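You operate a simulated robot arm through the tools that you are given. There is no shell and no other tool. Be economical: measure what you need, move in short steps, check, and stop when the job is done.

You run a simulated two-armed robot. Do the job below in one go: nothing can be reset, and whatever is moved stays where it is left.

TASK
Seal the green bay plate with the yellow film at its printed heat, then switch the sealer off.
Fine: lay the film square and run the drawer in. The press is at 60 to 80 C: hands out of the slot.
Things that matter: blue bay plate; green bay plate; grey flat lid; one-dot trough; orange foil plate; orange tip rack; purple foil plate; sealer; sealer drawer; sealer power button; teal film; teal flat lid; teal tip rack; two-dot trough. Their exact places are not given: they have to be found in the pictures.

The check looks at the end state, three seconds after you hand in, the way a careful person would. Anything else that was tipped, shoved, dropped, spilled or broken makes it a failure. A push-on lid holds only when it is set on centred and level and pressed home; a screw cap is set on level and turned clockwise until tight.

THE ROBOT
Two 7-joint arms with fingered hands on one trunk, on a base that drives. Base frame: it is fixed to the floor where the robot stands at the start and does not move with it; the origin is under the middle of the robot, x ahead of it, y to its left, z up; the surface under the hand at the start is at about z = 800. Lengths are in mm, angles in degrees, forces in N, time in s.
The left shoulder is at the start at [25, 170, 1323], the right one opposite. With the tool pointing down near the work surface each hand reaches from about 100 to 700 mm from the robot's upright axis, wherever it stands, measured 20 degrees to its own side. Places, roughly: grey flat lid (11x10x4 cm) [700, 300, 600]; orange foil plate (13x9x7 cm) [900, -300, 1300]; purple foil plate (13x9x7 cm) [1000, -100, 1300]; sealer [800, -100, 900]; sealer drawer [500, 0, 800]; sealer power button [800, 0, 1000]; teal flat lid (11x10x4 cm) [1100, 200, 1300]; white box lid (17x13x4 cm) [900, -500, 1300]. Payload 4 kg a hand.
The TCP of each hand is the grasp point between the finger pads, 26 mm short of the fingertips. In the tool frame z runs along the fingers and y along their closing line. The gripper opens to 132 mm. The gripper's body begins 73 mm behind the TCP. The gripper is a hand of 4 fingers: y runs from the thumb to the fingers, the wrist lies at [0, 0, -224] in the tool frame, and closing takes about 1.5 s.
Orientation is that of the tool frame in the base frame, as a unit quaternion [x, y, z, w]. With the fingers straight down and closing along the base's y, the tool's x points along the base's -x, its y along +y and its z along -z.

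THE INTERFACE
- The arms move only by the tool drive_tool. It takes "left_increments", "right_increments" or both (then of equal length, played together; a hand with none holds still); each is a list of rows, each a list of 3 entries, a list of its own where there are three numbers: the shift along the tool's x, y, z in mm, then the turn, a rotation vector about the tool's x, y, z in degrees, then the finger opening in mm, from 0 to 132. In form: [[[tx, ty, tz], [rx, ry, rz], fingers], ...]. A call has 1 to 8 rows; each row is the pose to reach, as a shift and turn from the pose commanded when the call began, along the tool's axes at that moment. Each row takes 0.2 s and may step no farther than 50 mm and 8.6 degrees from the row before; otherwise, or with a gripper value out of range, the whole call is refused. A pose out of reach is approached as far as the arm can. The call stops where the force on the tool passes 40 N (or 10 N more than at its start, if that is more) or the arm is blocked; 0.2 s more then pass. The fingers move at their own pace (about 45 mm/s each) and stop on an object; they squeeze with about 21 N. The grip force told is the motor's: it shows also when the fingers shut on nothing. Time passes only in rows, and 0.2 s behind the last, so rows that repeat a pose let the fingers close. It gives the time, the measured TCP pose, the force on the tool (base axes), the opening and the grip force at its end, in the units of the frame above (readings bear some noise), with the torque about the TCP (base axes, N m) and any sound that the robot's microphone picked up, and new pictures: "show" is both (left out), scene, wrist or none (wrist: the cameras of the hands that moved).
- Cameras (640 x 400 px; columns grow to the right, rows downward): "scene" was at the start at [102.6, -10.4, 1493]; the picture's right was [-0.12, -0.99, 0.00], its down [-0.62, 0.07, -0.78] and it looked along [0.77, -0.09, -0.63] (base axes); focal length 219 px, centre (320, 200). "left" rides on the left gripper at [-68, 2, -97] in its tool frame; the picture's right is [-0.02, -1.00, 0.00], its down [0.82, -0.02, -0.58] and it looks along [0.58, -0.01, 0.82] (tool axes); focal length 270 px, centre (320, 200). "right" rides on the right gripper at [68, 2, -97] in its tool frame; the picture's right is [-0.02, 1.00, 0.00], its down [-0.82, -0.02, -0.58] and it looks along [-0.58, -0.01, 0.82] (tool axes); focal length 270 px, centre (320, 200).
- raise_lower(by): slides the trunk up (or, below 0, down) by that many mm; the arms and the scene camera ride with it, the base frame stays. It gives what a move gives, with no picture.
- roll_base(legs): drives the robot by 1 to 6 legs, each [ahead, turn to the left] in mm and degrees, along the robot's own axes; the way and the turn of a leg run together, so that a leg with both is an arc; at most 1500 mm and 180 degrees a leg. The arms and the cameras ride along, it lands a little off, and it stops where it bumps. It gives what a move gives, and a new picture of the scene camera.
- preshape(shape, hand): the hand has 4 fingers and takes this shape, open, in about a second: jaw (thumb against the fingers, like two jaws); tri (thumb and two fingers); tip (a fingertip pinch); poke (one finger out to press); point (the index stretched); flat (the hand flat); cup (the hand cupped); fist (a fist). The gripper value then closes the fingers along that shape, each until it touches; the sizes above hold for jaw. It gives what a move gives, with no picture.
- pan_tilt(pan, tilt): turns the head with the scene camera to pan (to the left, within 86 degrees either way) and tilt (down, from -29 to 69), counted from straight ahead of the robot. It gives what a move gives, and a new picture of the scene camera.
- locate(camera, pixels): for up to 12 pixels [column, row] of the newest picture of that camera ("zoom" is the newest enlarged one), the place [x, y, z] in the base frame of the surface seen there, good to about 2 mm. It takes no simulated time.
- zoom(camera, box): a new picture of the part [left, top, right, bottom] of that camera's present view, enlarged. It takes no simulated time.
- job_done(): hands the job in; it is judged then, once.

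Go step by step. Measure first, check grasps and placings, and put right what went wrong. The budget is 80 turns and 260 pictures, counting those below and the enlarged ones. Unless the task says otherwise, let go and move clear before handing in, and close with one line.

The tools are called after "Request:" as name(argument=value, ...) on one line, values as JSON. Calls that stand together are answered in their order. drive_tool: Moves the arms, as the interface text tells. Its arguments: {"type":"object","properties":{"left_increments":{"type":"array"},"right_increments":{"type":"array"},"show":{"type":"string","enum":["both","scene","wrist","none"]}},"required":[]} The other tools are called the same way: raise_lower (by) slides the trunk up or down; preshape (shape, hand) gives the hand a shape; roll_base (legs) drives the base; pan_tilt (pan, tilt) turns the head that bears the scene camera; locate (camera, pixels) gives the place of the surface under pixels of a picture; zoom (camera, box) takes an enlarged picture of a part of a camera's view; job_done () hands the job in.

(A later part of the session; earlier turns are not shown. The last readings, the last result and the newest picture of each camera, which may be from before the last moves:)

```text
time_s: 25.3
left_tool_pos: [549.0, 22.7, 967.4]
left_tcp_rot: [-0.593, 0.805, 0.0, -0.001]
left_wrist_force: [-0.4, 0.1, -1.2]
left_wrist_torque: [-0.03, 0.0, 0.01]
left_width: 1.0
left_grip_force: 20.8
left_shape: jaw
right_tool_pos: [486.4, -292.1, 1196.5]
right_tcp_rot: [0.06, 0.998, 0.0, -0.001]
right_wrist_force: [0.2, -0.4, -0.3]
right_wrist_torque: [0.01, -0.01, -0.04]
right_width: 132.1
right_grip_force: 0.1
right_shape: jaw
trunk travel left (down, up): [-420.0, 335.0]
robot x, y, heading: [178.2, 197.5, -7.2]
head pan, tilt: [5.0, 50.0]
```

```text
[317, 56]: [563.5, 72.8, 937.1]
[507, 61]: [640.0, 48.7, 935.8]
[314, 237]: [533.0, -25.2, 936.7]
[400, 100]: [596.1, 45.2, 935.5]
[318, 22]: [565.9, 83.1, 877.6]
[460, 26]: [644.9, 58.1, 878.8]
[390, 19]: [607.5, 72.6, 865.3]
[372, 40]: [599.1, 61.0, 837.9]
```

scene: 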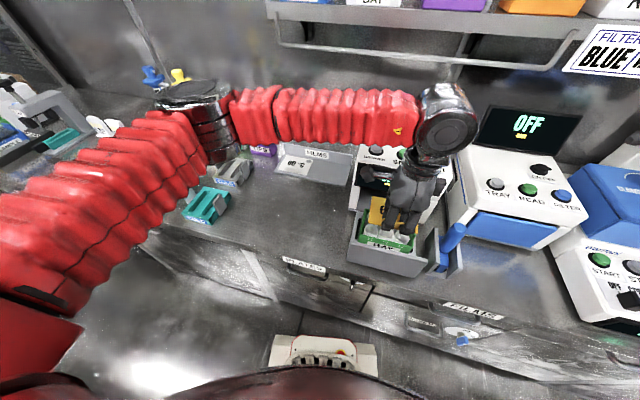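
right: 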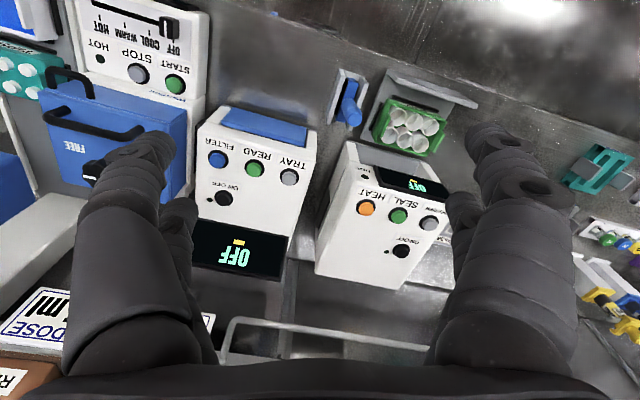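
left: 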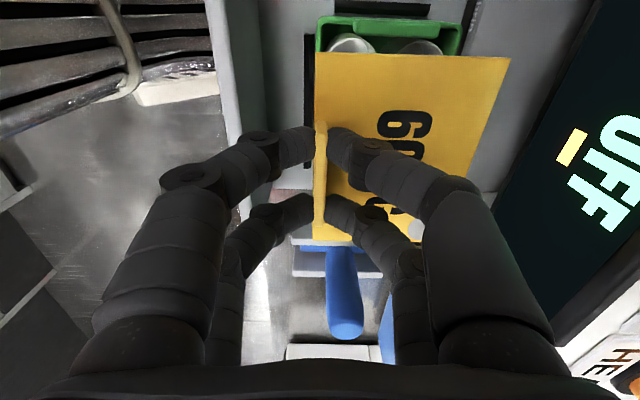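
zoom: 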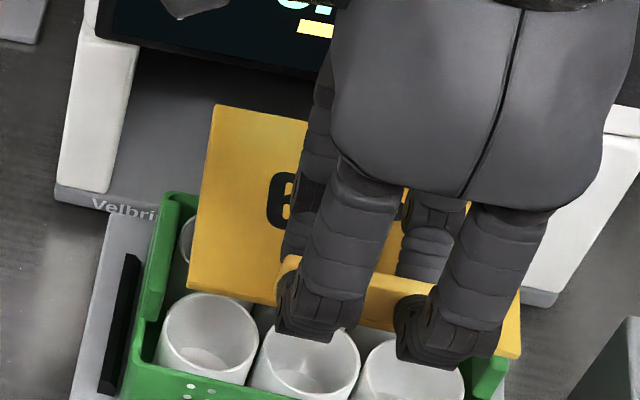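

Film centre (585.8,12.2) against plate (586.5,12): within 1 mm and square. Lowering.

Request:
drive_tool(left_increments=[[[0, -0.5, 25], [0, 0, 0], 0], [[0, -0.5, 42], [0, 0, 0], 0], [[0, -0.5, 49], [0, 0, 0], 0], [[0, -0.5, 53], [0, 0, 0], 0]], show="both")

Request:
zoom(camera="scene", box=[340, 190, 436, 250])

```text
time_s: 26.3
left_tool_pos: [550.6, 23.8, 913.8]
left_tcp_rot: [-0.594, 0.805, -0.001, 0.0]
left_wrist_force: [0.5, 0.2, 0.8]
left_wrist_torque: [0.03, 0.02, -0.01]
left_width: 1.2
left_grip_force: 20.6
left_shape: jaw
right_tool_pos: [485.7, -291.4, 1197.5]
right_tcp_rot: [0.06, 0.998, 0.0, -0.001]
right_wrist_force: [0.3, 0.5, 0.5]
right_wrist_torque: [-0.01, 0.02, -0.01]
right_width: 132.4
right_grip_force: 0.1
right_shape: jaw
trunk travel left (down, up): [-420.0, 335.0]
robot x, y, heading: [179.5, 199.8, -7.1]
head pan, tilt: [5.0, 50.0]
```

scene: 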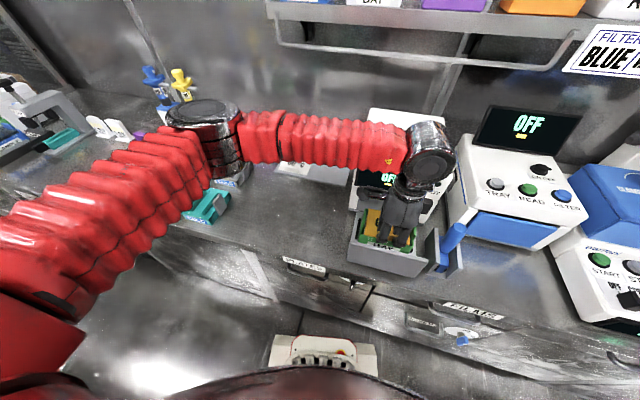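
left: 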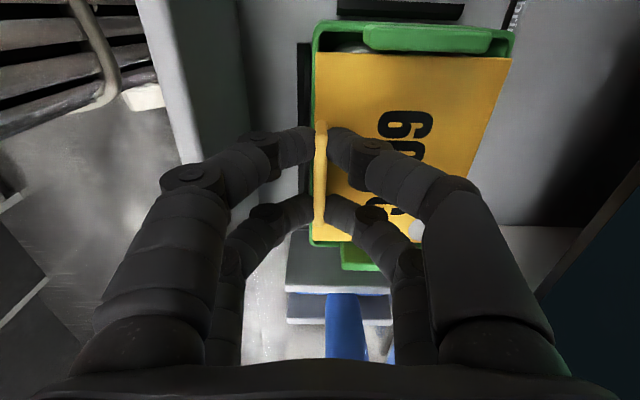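

```text
6.67 times, centred on (388, 220) of scene
```

zoom: 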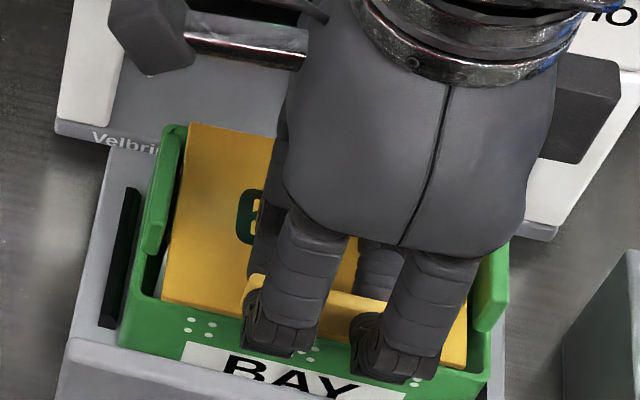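

No contact force yet; a few mm more.

Request:
drive_tool(left_increments=[[[0, 0, 1.5], [0, 0, 0], 0], [[0, 0, 3], [0, 0, 0], 0]], show="none")

Request:
locate(camera="left", pixels=[[400, 100], [480, 75], [316, 35], [317, 56], [507, 61], [314, 237]])

```text
time_s: 26.9
left_tool_pos: [550.4, 23.8, 911.4]
left_tcp_rot: [-0.593, 0.806, -0.001, 0.0]
left_wrist_force: [-1.9, 0.5, 15.2]
left_wrist_torque: [0.02, -0.01, 0.02]
left_width: 1.5
left_grip_force: 21.3
left_shape: jaw
right_tool_pos: [485.3, -290.7, 1198.7]
right_tcp_rot: [0.061, 0.998, 0.001, 0.001]
right_wrist_force: [0.2, -0.5, 0.5]
right_wrist_torque: [-0.01, -0.01, 0.0]
right_width: 131.9
right_grip_force: 0.1
right_shape: jaw
trunk travel left (down, up): [-420.0, 335.0]
robot x, y, heading: [180.1, 199.8, -7.2]
head pan, tilt: [5.0, 50.0]
```

```text
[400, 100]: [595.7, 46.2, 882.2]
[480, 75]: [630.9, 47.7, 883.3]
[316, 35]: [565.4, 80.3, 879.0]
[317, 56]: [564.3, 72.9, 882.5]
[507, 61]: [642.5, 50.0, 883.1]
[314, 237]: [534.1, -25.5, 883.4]
```

Contact (15 N up), film seated at 882–883. Ease off and open.

Request:
drive_tool(left_increments=[[[0, 0, -1], [0, 0, 0], 5], [[0, 0, -1], [0, 0, 0], 25], [[0, 0, -1], [0, 0, 0], 30], [[0, 0, -1], [0, 0, 0], 30], [[0, 0, -20], [0, 0, 0], 30], [[0, 0, -60], [0, 0, 0], 30], [[0, 0, -100], [0, 0, 0], 30]], show="both")

Request:
zoom(camera="left", box=[240, 60, 440, 240])

```text
time_s: 28.5
left_tool_pos: [554.6, 20.4, 1009.3]
left_tcp_rot: [-0.593, 0.805, 0.0, 0.0]
left_wrist_force: [0.2, 0.3, 0.2]
left_wrist_torque: [0.01, -0.01, -0.01]
left_width: 29.8
left_grip_force: 0.0
left_shape: jaw
right_tool_pos: [486.6, -291.7, 1198.2]
right_tcp_rot: [0.06, 0.998, 0.0, 0.0]
right_wrist_force: [-0.3, 0.4, -0.1]
right_wrist_torque: [0.02, -0.03, 0.02]
right_width: 132.0
right_grip_force: 0.0
right_shape: jaw
trunk travel left (down, up): [-420.0, 335.0]
robot x, y, heading: [178.2, 200.7, -7.0]
head pan, tilt: [5.0, 50.0]
```

scene: 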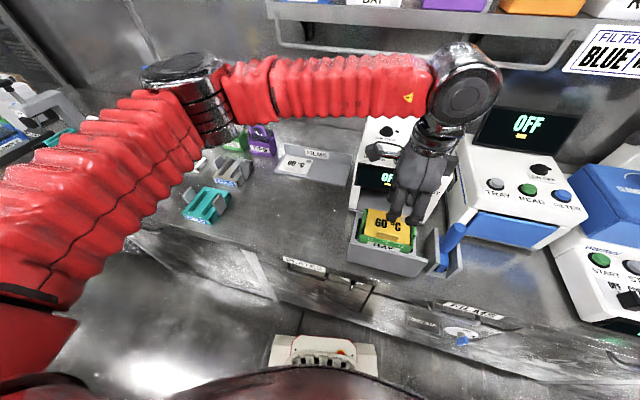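
left: 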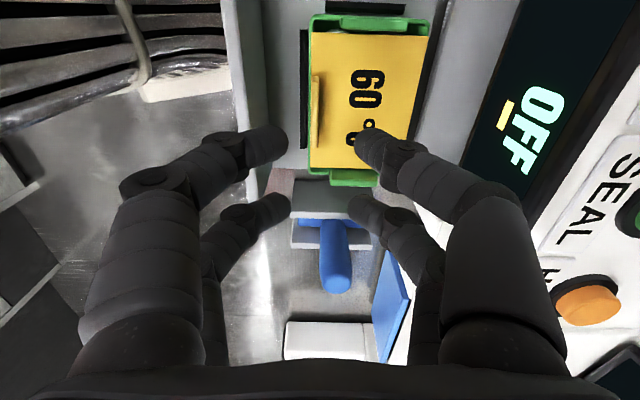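

```text
2.22 times, centred on (340, 150) of left
```

zoom: 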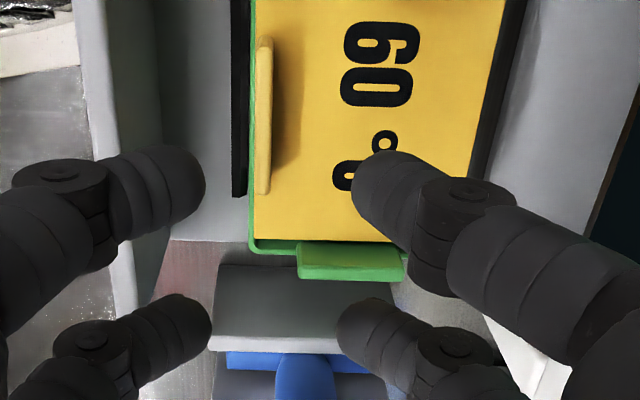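

Film released and lying square. I'll pull the left hand away to the left and then check the film from the scene camera.

Request:
locate(camera="left", pixels=[[318, 34], [427, 38], [311, 165], [314, 17], [430, 24]])

Request:
drive_tool(left_increments=[[[0, 0, -40], [0, 0, 8], 40], [[-30, 20, -70], [0, 0, 16], 60], [[-75, 30, -80], [0, 0, 24], 80], [[-120, 40, -80], [0, 0, 32], 100], [[-165, 50, -80], [0, 0, 40], 120], [[-210, 60, -80], [0, 0, 48], 130], [[-255, 70, -80], [0, 0, 56], 130], [[-300, 80, -80], [0, 0, 64], 130]], show="scene")

Request:
zoom(camera="scene", box=[335, 195, 425, 265])

```text
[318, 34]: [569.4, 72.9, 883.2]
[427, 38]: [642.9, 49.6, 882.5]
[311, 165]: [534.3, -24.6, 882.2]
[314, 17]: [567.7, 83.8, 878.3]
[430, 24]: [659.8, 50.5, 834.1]
```

```text
time_s: 30.3
left_tool_pos: [564.6, 333.4, 1088.6]
left_tcp_rot: [-0.076, 0.997, 0.0, 0.0]
left_wrist_force: [-0.7, 0.3, -0.5]
left_wrist_torque: [-0.03, 0.01, 0.01]
left_width: 129.9
left_grip_force: 0.0
left_shape: jaw
right_tool_pos: [485.1, -290.0, 1197.4]
right_tcp_rot: [0.061, 0.998, 0.0, 0.0]
right_wrist_force: [-0.5, -0.2, 0.2]
right_wrist_torque: [-0.01, 0.01, 0.02]
right_width: 131.9
right_grip_force: 0.1
right_shape: jaw
trunk travel left (down, up): [-420.0, 335.0]
robot x, y, heading: [179.0, 200.3, -7.2]
head pan, tilt: [5.0, 50.0]
```

scene: 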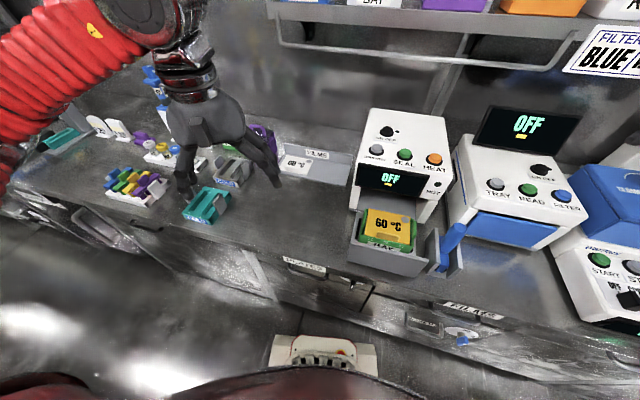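

```text
5.71 times, centred on (380, 230) of scene
```

zoom: 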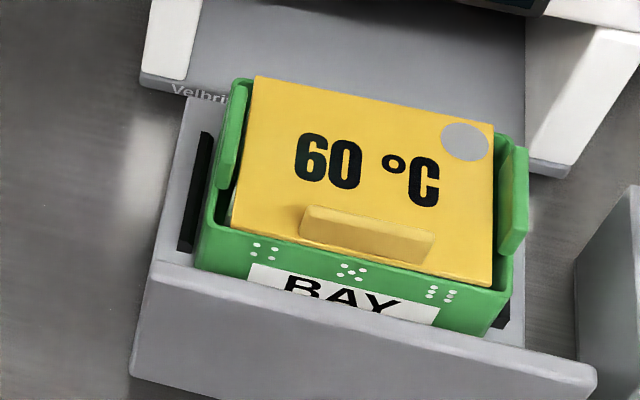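

Request:
locate(camera="zoom", pixels=[[257, 79], [491, 128], [233, 224], [489, 284], [237, 82], [499, 145], [200, 238], [500, 302], [245, 98], [496, 150]])

Request:
preshape(hand="right", shape="poke")

Request:
zoom(camera="scene", box=[345, 105, 465, 210])

```text
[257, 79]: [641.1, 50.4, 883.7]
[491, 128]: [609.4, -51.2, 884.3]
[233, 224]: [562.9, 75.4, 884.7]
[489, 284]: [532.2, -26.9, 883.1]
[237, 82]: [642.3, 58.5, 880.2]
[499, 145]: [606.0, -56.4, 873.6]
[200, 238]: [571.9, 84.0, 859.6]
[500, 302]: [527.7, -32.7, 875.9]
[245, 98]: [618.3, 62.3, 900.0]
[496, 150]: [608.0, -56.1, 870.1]
```

```text
time_s: 31.2
left_tool_pos: [563.8, 331.6, 1088.7]
left_tcp_rot: [-0.077, 0.997, 0.0, 0.0]
left_wrist_force: [0.7, 0.2, -0.4]
left_wrist_torque: [0.03, 0.01, 0.02]
left_width: 129.8
left_grip_force: 0.0
left_shape: jaw
right_tool_pos: [486.4, -291.9, 1197.8]
right_tcp_rot: [0.06, 0.998, 0.0, 0.0]
right_wrist_force: [-0.2, -0.1, 0.1]
right_wrist_torque: [0.03, -0.01, 0.03]
right_width: 0.1
right_grip_force: 0.0
right_shape: poke
trunk travel left (down, up): [-420.0, 335.0]
robot x, y, heading: [177.9, 200.8, -7.3]
head pan, tilt: [5.0, 50.0]
```

```text
3.81 times, centred on (405, 158) of scene
```

zoom: 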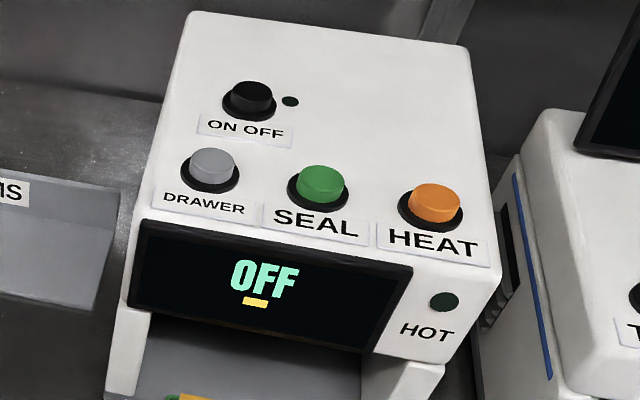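

The film is centred at (586.4,11.9) — right on the plate. Now the buttons: measure caps and see where the poking fingertip is.

Request:
locate(camera="zoom", pixels=[[248, 92], [212, 160], [322, 178], [436, 197], [330, 60], [420, 150], [250, 115], [290, 101], [300, 275]])

Request:
drive_tool(right_increments=[[[0, 0, 0], [0, 0, 0], 0]], show="wrist")

Request:
pan_tilt(pan=-20, tilt=40)

```text
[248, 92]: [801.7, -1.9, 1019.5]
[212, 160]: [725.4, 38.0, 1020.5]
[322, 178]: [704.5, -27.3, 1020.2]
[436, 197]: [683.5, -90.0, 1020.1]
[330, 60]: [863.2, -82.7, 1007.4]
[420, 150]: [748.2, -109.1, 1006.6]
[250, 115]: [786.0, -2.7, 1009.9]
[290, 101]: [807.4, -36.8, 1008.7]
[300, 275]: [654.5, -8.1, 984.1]
```

```text
time_s: 31.6
left_tool_pos: [563.8, 331.2, 1087.4]
left_tcp_rot: [-0.077, 0.997, 0.0, 0.0]
left_wrist_force: [0.3, 0.5, 0.5]
left_wrist_torque: [0.01, 0.0, -0.04]
left_width: 129.8
left_grip_force: 0.0
left_shape: jaw
right_tool_pos: [486.1, -292.1, 1197.6]
right_tcp_rot: [0.06, 0.998, 0.0, 0.0]
right_wrist_force: [-0.4, -0.3, -0.4]
right_wrist_torque: [0.03, -0.01, -0.03]
right_width: 0.0
right_grip_force: 0.1
right_shape: poke
trunk travel left (down, up): [-420.0, 335.0]
robot x, y, heading: [174.2, 199.5, -7.2]
head pan, tilt: [5.0, 50.0]
```

right: 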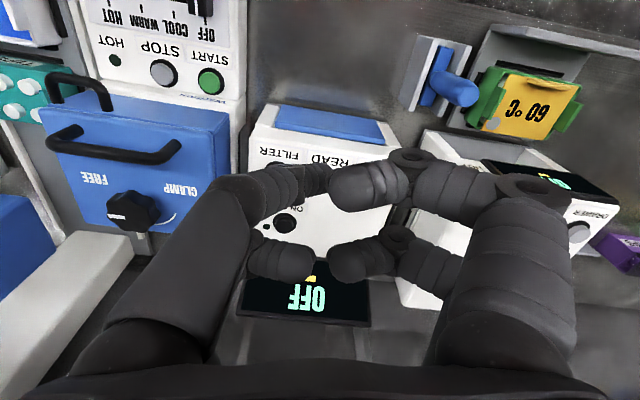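

```text
time_s: 32.5
left_tool_pos: [564.3, 331.9, 1088.8]
left_tcp_rot: [-0.077, 0.997, -0.001, 0.0]
left_wrist_force: [-1.0, -0.6, -0.7]
left_wrist_torque: [-0.01, -0.03, 0.0]
left_width: 129.9
left_grip_force: 0.0
left_shape: jaw
right_tool_pos: [485.5, -291.6, 1197.6]
right_tcp_rot: [0.06, 0.998, 0.001, 0.0]
right_wrist_force: [-0.9, 0.3, 0.1]
right_wrist_torque: [-0.01, -0.01, -0.02]
right_width: 0.0
right_grip_force: 0.1
right_shape: poke
trunk travel left (down, up): [-420.0, 335.0]
robot x, y, heading: [177.5, 201.9, -7.2]
head pan, tilt: [-20.0, 40.0]
```

scene: 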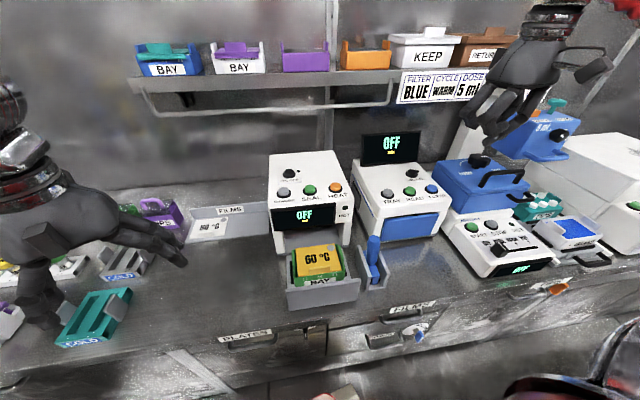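

Request:
zoom(camera="scene", box=[440, 20, 620, 160])

Request:
drive_tool(right_increments=[[[0, 0, 0], [0, 0, 0], 132], [[0, 0, 0], [0, 0, 0], 132], [[0, 0, 0], [0, 0, 0], 132], [[0, 0, 0], [0, 0, 0], 132], [[0, 0, 0], [0, 0, 0], 132]], show="both")

Request:
zoom(camera="scene", box=[440, 20, 620, 160])

```text
2.86 times, centred on (530, 90) of scene
```

zoom: 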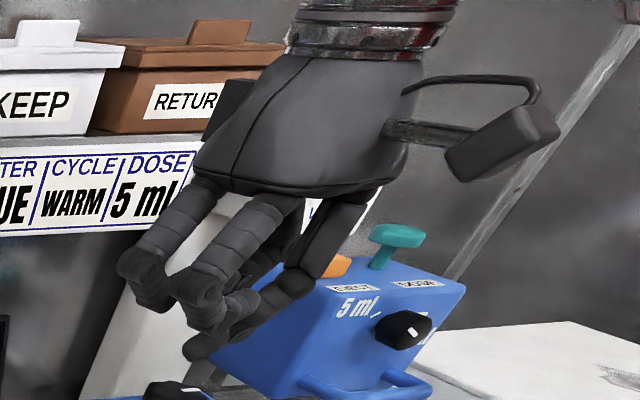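

```text
time_s: 33.7
left_tool_pos: [565.4, 331.5, 1087.4]
left_tcp_rot: [-0.077, 0.997, 0.001, 0.0]
left_wrist_force: [-0.7, 0.0, 0.5]
left_wrist_torque: [-0.01, 0.0, 0.0]
left_width: 129.7
left_grip_force: 0.1
left_shape: jaw
right_tool_pos: [485.4, -290.5, 1196.8]
right_tcp_rot: [0.06, 0.998, 0.0, -0.001]
right_wrist_force: [0.6, 0.1, 0.9]
right_wrist_torque: [0.0, -0.02, 0.02]
right_width: 0.2
right_grip_force: 0.1
right_shape: poke
trunk travel left (down, up): [-420.0, 335.0]
robot x, y, heading: [180.1, 201.0, -7.1]
head pan, tilt: [-20.0, 40.0]
```

scene: 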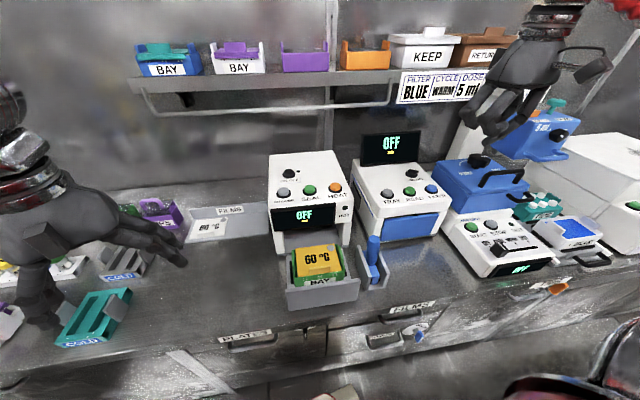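
right: 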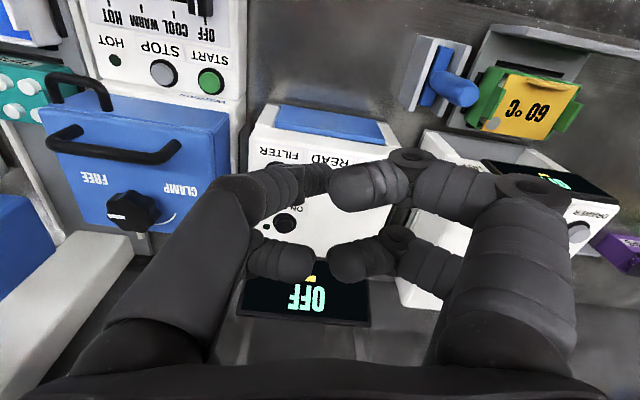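

```text
2.86 times, centred on (530, 90) of scene
```

zoom: 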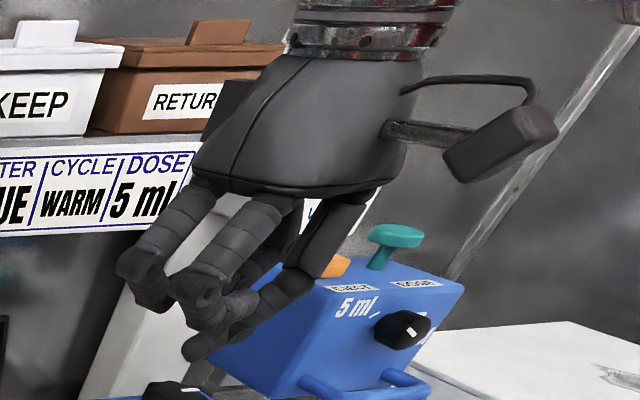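

I need to know where the fingertips are: locate them in the wrist view.

Request:
locate(camera="right", pixels=[[340, 190], [365, 185], [305, 180], [285, 180], [295, 262], [345, 262], [265, 255], [385, 262], [320, 180]])

Request:
locate(camera="zoom", pixels=[[150, 295], [215, 325], [195, 350], [240, 315], [130, 270], [180, 290], [290, 280]])

```text
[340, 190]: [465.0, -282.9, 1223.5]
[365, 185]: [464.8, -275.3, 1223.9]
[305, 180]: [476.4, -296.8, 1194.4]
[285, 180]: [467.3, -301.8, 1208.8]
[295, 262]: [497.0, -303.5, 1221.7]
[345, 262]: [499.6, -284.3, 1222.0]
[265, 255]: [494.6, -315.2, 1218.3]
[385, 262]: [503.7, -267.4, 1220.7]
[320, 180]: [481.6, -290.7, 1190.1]
```

```text
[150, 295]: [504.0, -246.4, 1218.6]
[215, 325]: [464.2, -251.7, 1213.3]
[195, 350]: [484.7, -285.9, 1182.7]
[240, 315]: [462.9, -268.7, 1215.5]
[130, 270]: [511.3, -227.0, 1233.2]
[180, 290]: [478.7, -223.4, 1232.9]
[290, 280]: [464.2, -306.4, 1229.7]
```

The poking fingertip sits about under the TCP, ~15–20 mm below. I'll check the shelf and reader heights and move the right hand left first, then forward.

Request:
locate(camera="scene", pixels=[[250, 112], [160, 108], [300, 85], [390, 135], [418, 150], [352, 100], [290, 174], [310, 190]])

Request:
drive_tool(right_increments=[[[0, 45, 0], [0, 0, 0], 0], [[0, 90, 0], [0, 0, 0], 0], [[-10, 135, 0], [0, 0, 0], 0], [[-20, 180, 10], [0, 0, 0], 0], [[-30, 225, 20], [0, 0, 0], 0], [[-45, 270, 30], [0, 0, 0], 0], [[-85, 290, 40], [0, 0, 0], 0], [[-125, 305, 50], [0, 0, 0], 0]], show="both")

```text
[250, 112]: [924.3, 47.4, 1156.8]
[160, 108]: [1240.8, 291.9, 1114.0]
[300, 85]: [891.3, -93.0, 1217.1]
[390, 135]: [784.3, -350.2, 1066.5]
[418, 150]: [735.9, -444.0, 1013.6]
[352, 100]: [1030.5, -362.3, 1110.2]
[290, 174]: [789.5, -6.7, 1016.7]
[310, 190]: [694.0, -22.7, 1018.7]
```

```text
time_s: 35.5
left_tool_pos: [565.1, 332.8, 1088.2]
left_tcp_rot: [-0.077, 0.997, 0.0, -0.001]
left_wrist_force: [0.3, 0.1, -0.5]
left_wrist_torque: [0.02, 0.01, 0.0]
left_width: 129.8
left_grip_force: 0.0
left_shape: jaw
right_tool_pos: [648.7, -1.3, 1144.2]
right_tcp_rot: [0.06, 0.998, -0.001, -0.001]
right_wrist_force: [0.2, -0.9, 1.4]
right_wrist_torque: [0.0, 0.01, 0.03]
right_width: 0.1
right_grip_force: 0.1
right_shape: poke
trunk travel left (down, up): [-420.0, 335.0]
robot x, y, heading: [179.6, 197.6, -6.8]
head pan, tilt: [-20.0, 40.0]
```

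scene: 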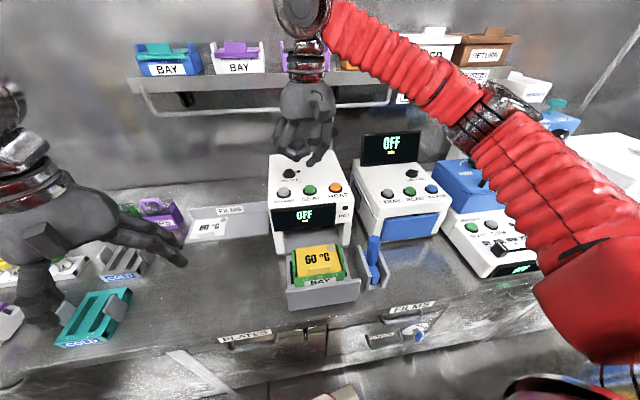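
right: 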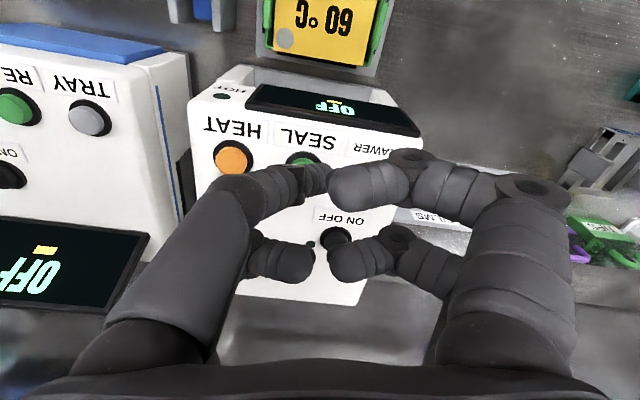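

Clear. Forward over the power button, stopping above it to check the aim.

Request:
drive_tool(right_increments=[[[-45, 5, 20], [0, 0, 0], 0], [[-90, 10, 40], [0, 0, 0], 0], [[-125, 15, 65], [0, 0, 0], 0], [[-150, 17.5, 85], [0, 0, 0], 0], [[-150, 17.5, 85], [0, 0, 0], 0]], show="both")

Request:
zoom(camera="scene", box=[250, 100, 370, 220])

```text
time_s: 36.7
left_tool_pos: [564.8, 331.5, 1088.3]
left_tcp_rot: [-0.076, 0.997, 0.001, 0.0]
left_wrist_force: [0.1, 0.6, 0.8]
left_wrist_torque: [-0.04, 0.03, 0.0]
left_width: 129.9
left_grip_force: 0.0
left_shape: jaw
right_tool_pos: [799.5, -5.2, 1061.0]
right_tcp_rot: [0.059, 0.998, 0.0, 0.0]
right_wrist_force: [0.4, 0.2, 0.1]
right_wrist_torque: [0.02, -0.04, 0.01]
right_width: 0.2
right_grip_force: 0.1
right_shape: poke
trunk travel left (down, up): [-420.0, 335.0]
robot x, y, heading: [175.7, 197.0, -7.2]
head pan, tilt: [-20.0, 40.0]
```

scene: 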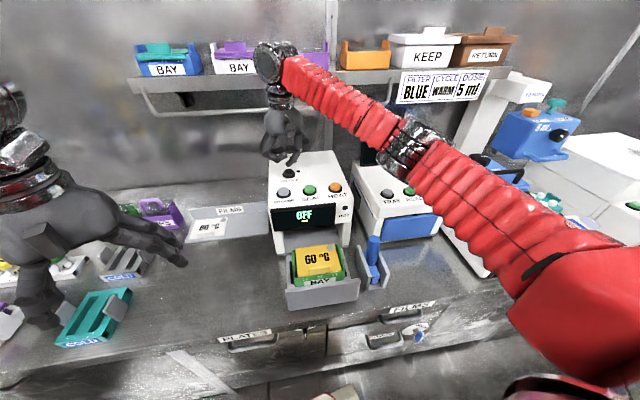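
right: 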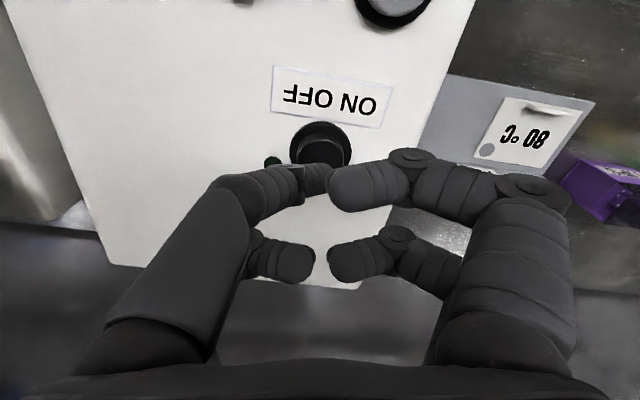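

```text
3.33 times, centred on (310, 160) of scene
```

zoom: 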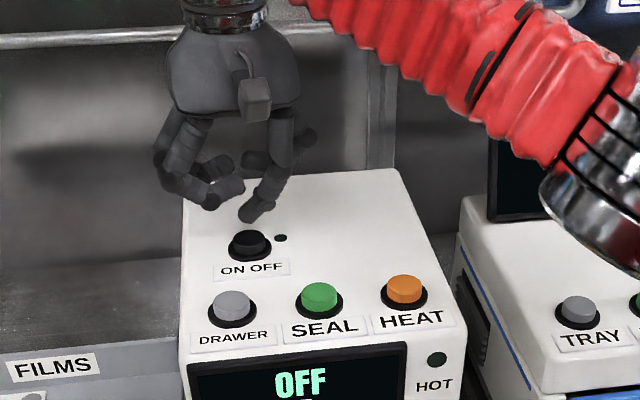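

Request:
locate(camera="right", pixels=[[321, 140], [345, 145], [300, 145], [321, 127], [312, 190], [318, 172], [305, 180]])

Request:
locate(camera="zoom", pixels=[[248, 215], [255, 200], [250, 236], [262, 205]])

```text
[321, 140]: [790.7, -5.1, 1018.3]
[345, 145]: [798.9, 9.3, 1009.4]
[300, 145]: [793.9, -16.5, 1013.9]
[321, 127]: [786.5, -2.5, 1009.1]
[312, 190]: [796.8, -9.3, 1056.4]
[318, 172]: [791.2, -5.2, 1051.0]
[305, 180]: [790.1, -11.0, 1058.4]
```

```text
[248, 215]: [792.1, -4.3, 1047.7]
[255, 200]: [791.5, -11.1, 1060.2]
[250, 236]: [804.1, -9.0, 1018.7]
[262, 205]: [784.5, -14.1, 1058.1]
```

The fingertip (≈798,−6) is over the cap (≈798,−4). Press straight down in small steps.

Request:
drive_tool(right_increments=[[[0, 1, 12], [0, 0, 0], 0], [[0, 1, 17], [0, 0, 0], 0], [[0, 1, 20], [0, 0, 0], 0], [[0, 1, 22], [0, 0, 0], 0]], show="none")

Request:
zoom(camera="scene", box=[250, 120, 370, 230])

```text
time_s: 37.7
left_tool_pos: [563.5, 330.4, 1088.1]
left_tcp_rot: [-0.076, 0.997, 0.0, 0.0]
left_wrist_force: [0.5, -0.9, 0.0]
left_wrist_torque: [0.01, -0.03, 0.03]
left_width: 129.7
left_grip_force: 0.0
left_shape: jaw
right_tool_pos: [800.1, -3.2, 1040.9]
right_tcp_rot: [0.06, 0.998, 0.001, -0.001]
right_wrist_force: [0.4, -0.8, 2.7]
right_wrist_torque: [-0.04, -0.03, 0.03]
right_width: 0.3
right_grip_force: 0.1
right_shape: poke
trunk travel left (down, up): [-420.0, 335.0]
robot x, y, heading: [178.0, 194.0, -7.1]
head pan, tilt: [-20.0, 40.0]
heard: click
```

```text
3.64 times, centred on (310, 175) of scene
```

zoom: 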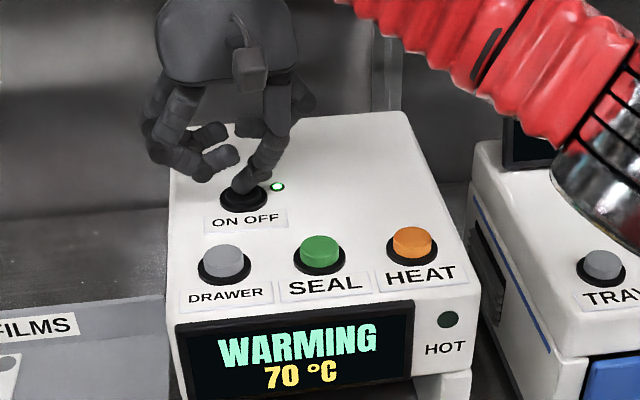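

Power is on ("WARMING 70 °C"). Now the HEAT button: lift, move over it, check.

Request:
drive_tool(right_increments=[[[0, 0, -25], [0, 0, 0], 0], [[35, -33, -28], [0, 0, 0], 0], [[70, -66, -28], [0, 0, 0], 0], [[105, -100, -25], [0, 0, 0], 0], [[105, -100, -20], [0, 0, 0], 0]], show="wrist")

Request:
zoom(camera="scene", box=[250, 120, 370, 230])

```text
time_s: 38.9
left_tool_pos: [565.8, 332.8, 1087.5]
left_tcp_rot: [-0.076, 0.997, 0.0, -0.001]
left_wrist_force: [0.7, -0.3, 1.4]
left_wrist_torque: [-0.03, 0.03, -0.02]
left_width: 130.1
left_grip_force: 0.0
left_shape: jaw
right_tool_pos: [682.1, -87.8, 1061.6]
right_tcp_rot: [0.06, 0.998, 0.0, -0.001]
right_wrist_force: [0.9, -0.3, -0.5]
right_wrist_torque: [-0.02, 0.02, -0.01]
right_width: 0.0
right_grip_force: 0.1
right_shape: poke
trunk travel left (down, up): [-420.0, 335.0]
robot x, y, heading: [182.5, 199.4, -7.1]
head pan, tilt: [-20.0, 40.0]
```

right: 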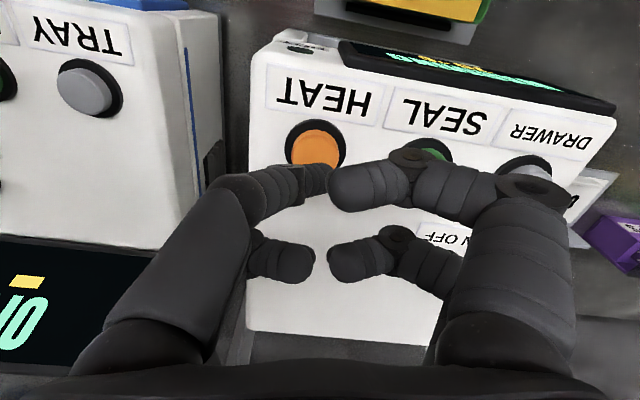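

```text
3.64 times, centred on (310, 175) of scene
```

zoom: 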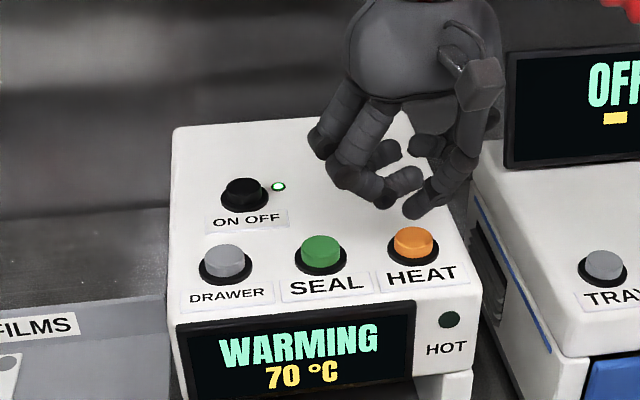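

HEAT cap at (316,148), slightly off from the power-button geometry; correct 2–3 mm and press once.

Request:
drive_tool(right_increments=[[[-2, -2, 12], [0, 0, 0], 0], [[-2, -2, 17], [0, 0, 0], 0], [[-2, -2, 20], [0, 0, 0], 0], [[-2, -2, 22], [0, 0, 0], 0], [[-2, -2, 12], [0, 0, 0], 0], [[-2, -2, 2], [0, 0, 0], 0]], show="none")

Request:
zoom(camera="scene", box=[250, 120, 370, 230])

```text
time_s: 40.3
left_tool_pos: [563.3, 333.2, 1088.1]
left_tcp_rot: [-0.076, 0.997, 0.0, 0.0]
left_wrist_force: [-0.3, 0.0, 0.8]
left_wrist_torque: [0.03, 0.02, 0.04]
left_width: 129.8
left_grip_force: 0.1
left_shape: jaw
right_tool_pos: [684.8, -92.4, 1061.0]
right_tcp_rot: [0.061, 0.998, 0.0, 0.0]
right_wrist_force: [0.6, 0.0, 0.0]
right_wrist_torque: [-0.04, 0.04, -0.01]
right_width: 0.0
right_grip_force: 0.0
right_shape: poke
trunk travel left (down, up): [-420.0, 335.0]
robot x, y, heading: [176.9, 198.5, -6.9]
head pan, tilt: [-20.0, 40.0]
heard: click
```

```text
3.64 times, centred on (310, 175) of scene
```

zoom: 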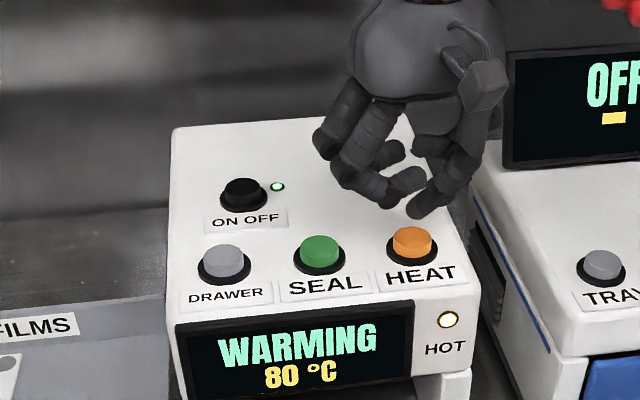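

One click: 70 → 80 °C. A second press should give 60 °C.

Request:
drive_tool(right_increments=[[[0, 0, 10], [0, 0, 0], 0], [[0, 0, 15], [0, 0, 0], 0], [[0, 0, 18], [0, 0, 0], 0], [[0, 0, 20], [0, 0, 0], 0], [[0, 0, 10], [0, 0, 0], 0], [[0, 0, 0], [0, 0, 0], 0]], show="none")

Request:
zoom(camera="scene", box=[250, 120, 370, 230])

```text
time_s: 41.7
left_tool_pos: [564.4, 331.7, 1088.9]
left_tcp_rot: [-0.077, 0.997, 0.0, 0.0]
left_wrist_force: [0.0, -0.1, 0.5]
left_wrist_torque: [-0.01, 0.01, 0.04]
left_width: 130.2
left_grip_force: 0.1
left_shape: jaw
right_tool_pos: [684.5, -93.8, 1059.1]
right_tcp_rot: [0.061, 0.998, 0.0, -0.001]
right_wrist_force: [-0.5, 0.2, -0.7]
right_wrist_torque: [0.0, 0.01, 0.03]
right_width: 0.3
right_grip_force: 0.0
right_shape: poke
trunk travel left (down, up): [-420.0, 335.0]
robot x, y, heading: [176.8, 201.7, -7.1]
head pan, tilt: [-20.0, 40.0]
heard: click
```

```text
3.64 times, centred on (310, 175) of scene
```

zoom: 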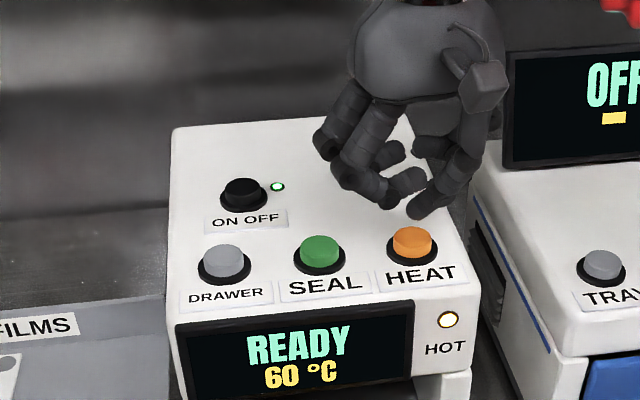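

READY at 60 °C. Now over to the DRAWER button.

Request:
drive_tool(right_increments=[[[-7, 35, -10], [0, 0, 0], 0], [[-15, 75, -10], [0, 0, 0], 0], [[-22, 110, -5], [0, 0, 0], 0], [[-26, 132, 0], [0, 0, 0], 0], [[-26, 132, 0], [0, 0, 0], 0]], show="wrist")

Request:
locate(camera="right", pixels=[[318, 146], [318, 172], [312, 190]])

```text
time_s: 42.9
left_tool_pos: [564.0, 331.8, 1088.0]
left_tcp_rot: [-0.077, 0.997, -0.001, 0.0]
left_wrist_force: [0.0, -0.2, 0.2]
left_wrist_torque: [0.0, 0.0, 0.03]
left_width: 129.8
left_grip_force: 0.1
left_shape: jaw
right_tool_pos: [725.7, 34.7, 1058.0]
right_tcp_rot: [0.06, 0.998, 0.0, 0.0]
right_wrist_force: [0.5, 0.4, 0.1]
right_wrist_torque: [0.0, 0.0, -0.04]
right_width: 0.0
right_grip_force: 0.0
right_shape: poke
trunk travel left (down, up): [-420.0, 335.0]
robot x, y, heading: [176.7, 201.1, -7.0]
head pan, tilt: [-20.0, 40.0]
```

right: 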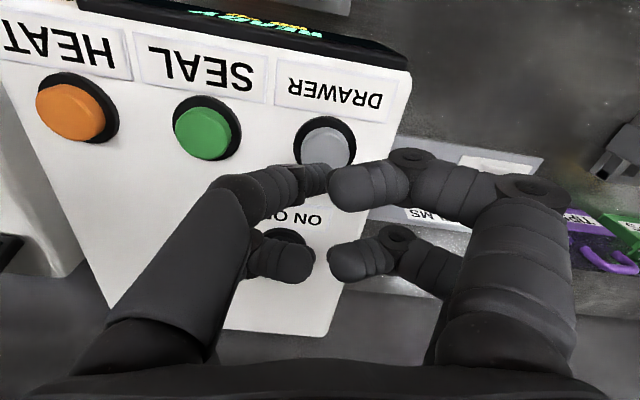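

```text
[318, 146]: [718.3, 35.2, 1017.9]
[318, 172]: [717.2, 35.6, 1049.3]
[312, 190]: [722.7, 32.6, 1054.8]
```

Cap at (324,148) is under the finger; press it once and then watch the drawer.

Request:
drive_tool(right_increments=[[[0, 2, 10], [0, 0, 0], 0], [[0, 2, 15], [0, 0, 0], 0], [[0, 2, 18], [0, 0, 0], 0], [[0, 2, 20], [0, 0, 0], 0], [[0, 2, 10], [0, 0, 0], 0], [[0, 2, 0], [0, 0, 0], 0], [[0, 2, 0], [0, 0, 0], 0], [[0, 2, 0], [0, 0, 0], 0]], show="scene")

Request:
zoom(camera="scene", box=[240, 120, 400, 320])

```text
time_s: 44.7
left_tool_pos: [565.5, 332.3, 1088.7]
left_tcp_rot: [-0.077, 0.997, -0.001, 0.0]
left_wrist_force: [0.0, -0.2, -0.8]
left_wrist_torque: [-0.02, -0.03, -0.03]
left_width: 129.8
left_grip_force: 0.1
left_shape: jaw
right_tool_pos: [727.0, 38.1, 1058.5]
right_tcp_rot: [0.06, 0.998, 0.0, 0.0]
right_wrist_force: [-0.3, 0.2, 0.7]
right_wrist_torque: [0.03, 0.04, -0.02]
right_width: 0.1
right_grip_force: 0.0
right_shape: poke
trunk travel left (down, up): [-420.0, 335.0]
robot x, y, heading: [179.7, 203.9, -7.1]
head pan, tilt: [-20.0, 40.0]
heard: click
```

scene: 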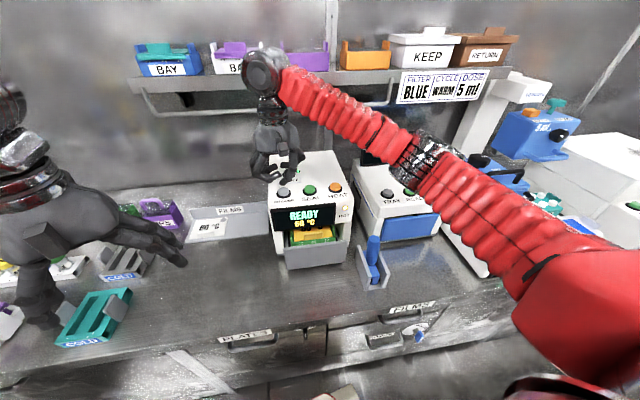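

```text
2.00 times, centred on (320, 220) of scene
```

zoom: 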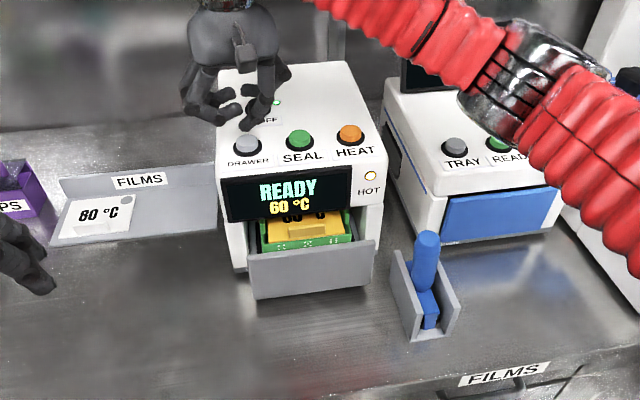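

The drawer is running in. I'll move over the SEAL button and look again.

Request:
drive_tool(right_increments=[[[2, -15, -5], [0, 0, 0], 0], [[6, -35, -5], [0, 0, 0], 0], [[10, -55, -2], [0, 0, 0], 0], [[12.7, -67.4, 0], [0, 0, 0], 0], [[12.7, -67.4, 0], [0, 0, 0], 0], [[12.7, -67.4, 0], [0, 0, 0], 0]], show="wrist")

Request:
zoom(camera="scene", box=[240, 120, 400, 320])

```text
time_s: 46.1
left_tool_pos: [564.7, 332.1, 1086.6]
left_tcp_rot: [-0.077, 0.997, 0.0, 0.0]
left_wrist_force: [0.2, 0.0, 0.1]
left_wrist_torque: [0.0, -0.03, 0.0]
left_width: 129.8
left_grip_force: 0.0
left_shape: jaw
right_tool_pos: [704.0, -26.9, 1059.6]
right_tcp_rot: [0.06, 0.998, -0.001, 0.0]
right_wrist_force: [-0.4, 0.1, -0.2]
right_wrist_torque: [0.02, 0.0, 0.04]
right_width: 0.1
right_grip_force: 0.1
right_shape: poke
trunk travel left (down, up): [-420.0, 335.0]
robot x, y, heading: [175.6, 199.2, -7.0]
head pan, tilt: [-20.0, 40.0]
```

right: 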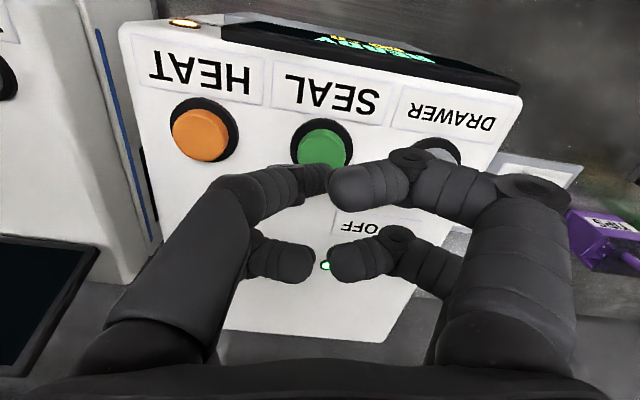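

```text
2.00 times, centred on (320, 220) of scene
```

zoom: 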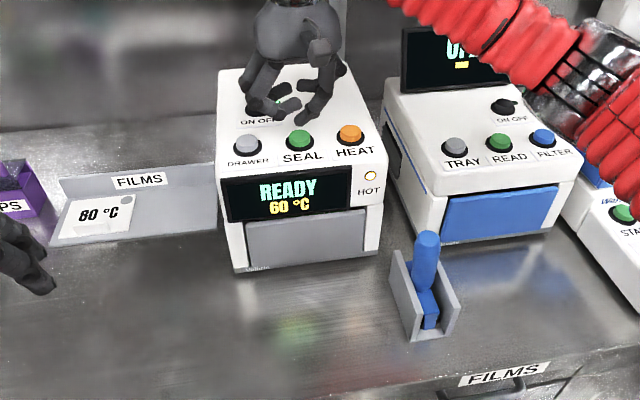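

The drawer is fully in, display READY 60 °C, and the SEAL cap (322,147) is under the finger. Press SEAL.

Request:
drive_tool(right_increments=[[[0, 1, 10], [0, 0, 0], 0], [[0, 1, 15], [0, 0, 0], 0], [[0, 1, 18], [0, 0, 0], 0], [[0, 1, 20], [0, 0, 0], 0], [[0, 1, 10], [0, 0, 0], 0], [[0, 1, 0], [0, 0, 0], 0]], show="none")

Request:
zoom(camera="scene", box=[240, 120, 400, 320])

```text
time_s: 47.5
left_tool_pos: [565.4, 332.5, 1088.6]
left_tcp_rot: [-0.077, 0.997, 0.001, 0.0]
left_wrist_force: [-0.9, 0.3, -0.3]
left_wrist_torque: [0.0, 0.0, 0.0]
left_width: 129.9
left_grip_force: 0.0
left_shape: jaw
right_tool_pos: [705.2, -27.4, 1059.0]
right_tcp_rot: [0.06, 0.998, 0.0, 0.001]
right_wrist_force: [-0.5, -0.2, 0.0]
right_wrist_torque: [0.0, 0.02, -0.02]
right_width: 0.0
right_grip_force: 0.1
right_shape: poke
trunk travel left (down, up): [-420.0, 335.0]
robot x, y, heading: [174.6, 200.0, -7.2]
head pan, tilt: [-20.0, 40.0]
heard: click
```

```text
2.00 times, centred on (320, 220) of scene
```

zoom: 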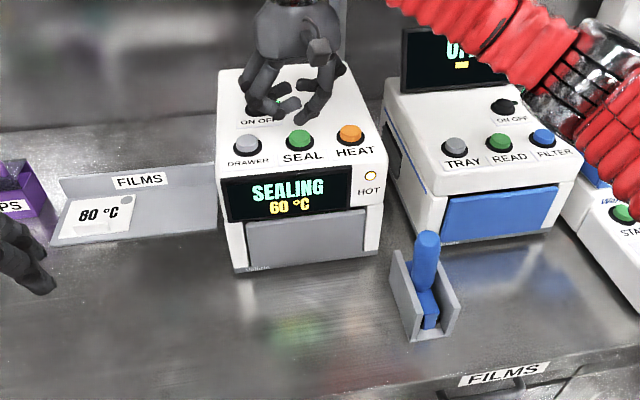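

SEALING at 60 °C. While it runs, I hover above the power button without pressing.

Request:
drive_tool(right_increments=[[[0, 0, -10], [0, 0, 0], 0], [[-45, 17, -10], [0, 0, 0], 0], [[-91, 35, -5], [0, 0, 0], 0], [[-91, 35, 0], [0, 0, 0], 0], [[-91, 35, 0], [0, 0, 0], 0], [[-91, 35, 0], [0, 0, 0], 0], [[-91, 35, 0], [0, 0, 0], 0], [[-91, 35, 0], [0, 0, 0], 0]], show="wrist")

Request:
zoom(camera="scene", box=[240, 120, 400, 320])

```text
time_s: 49.3
left_tool_pos: [565.3, 332.7, 1087.5]
left_tcp_rot: [-0.077, 0.997, 0.0, 0.0]
left_wrist_force: [0.2, 0.1, -0.4]
left_wrist_torque: [-0.01, -0.07, 0.01]
left_width: 130.1
left_grip_force: 0.0
left_shape: jaw
right_tool_pos: [800.6, -3.7, 1059.4]
right_tcp_rot: [0.06, 0.998, 0.0, 0.0]
right_wrist_force: [-0.3, 0.2, 0.3]
right_wrist_torque: [0.02, 0.02, 0.01]
right_width: 0.0
right_grip_force: 0.1
right_shape: poke
trunk travel left (down, up): [-420.0, 335.0]
robot x, y, heading: [178.2, 199.5, -7.3]
head pan, tilt: [-20.0, 40.0]
```

right: 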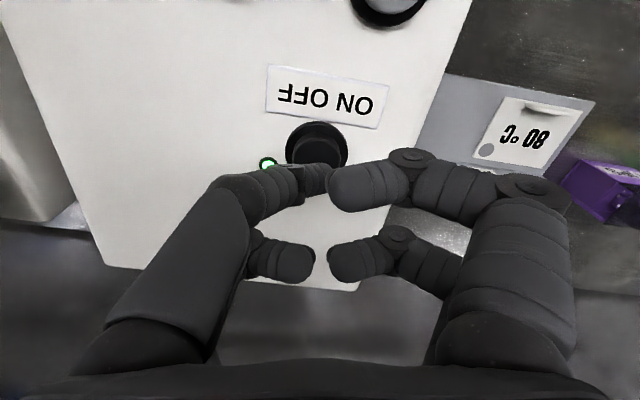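

```text
2.00 times, centred on (320, 220) of scene
```

zoom: 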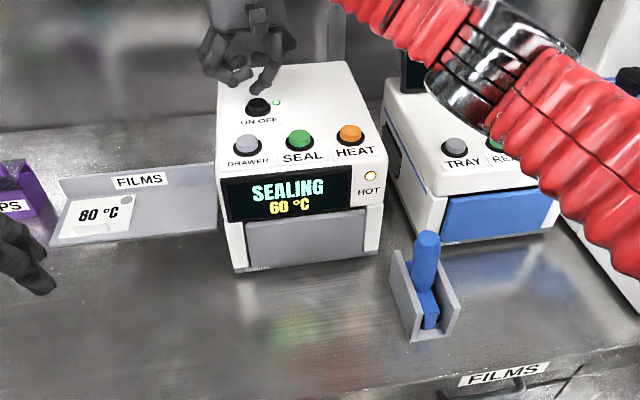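

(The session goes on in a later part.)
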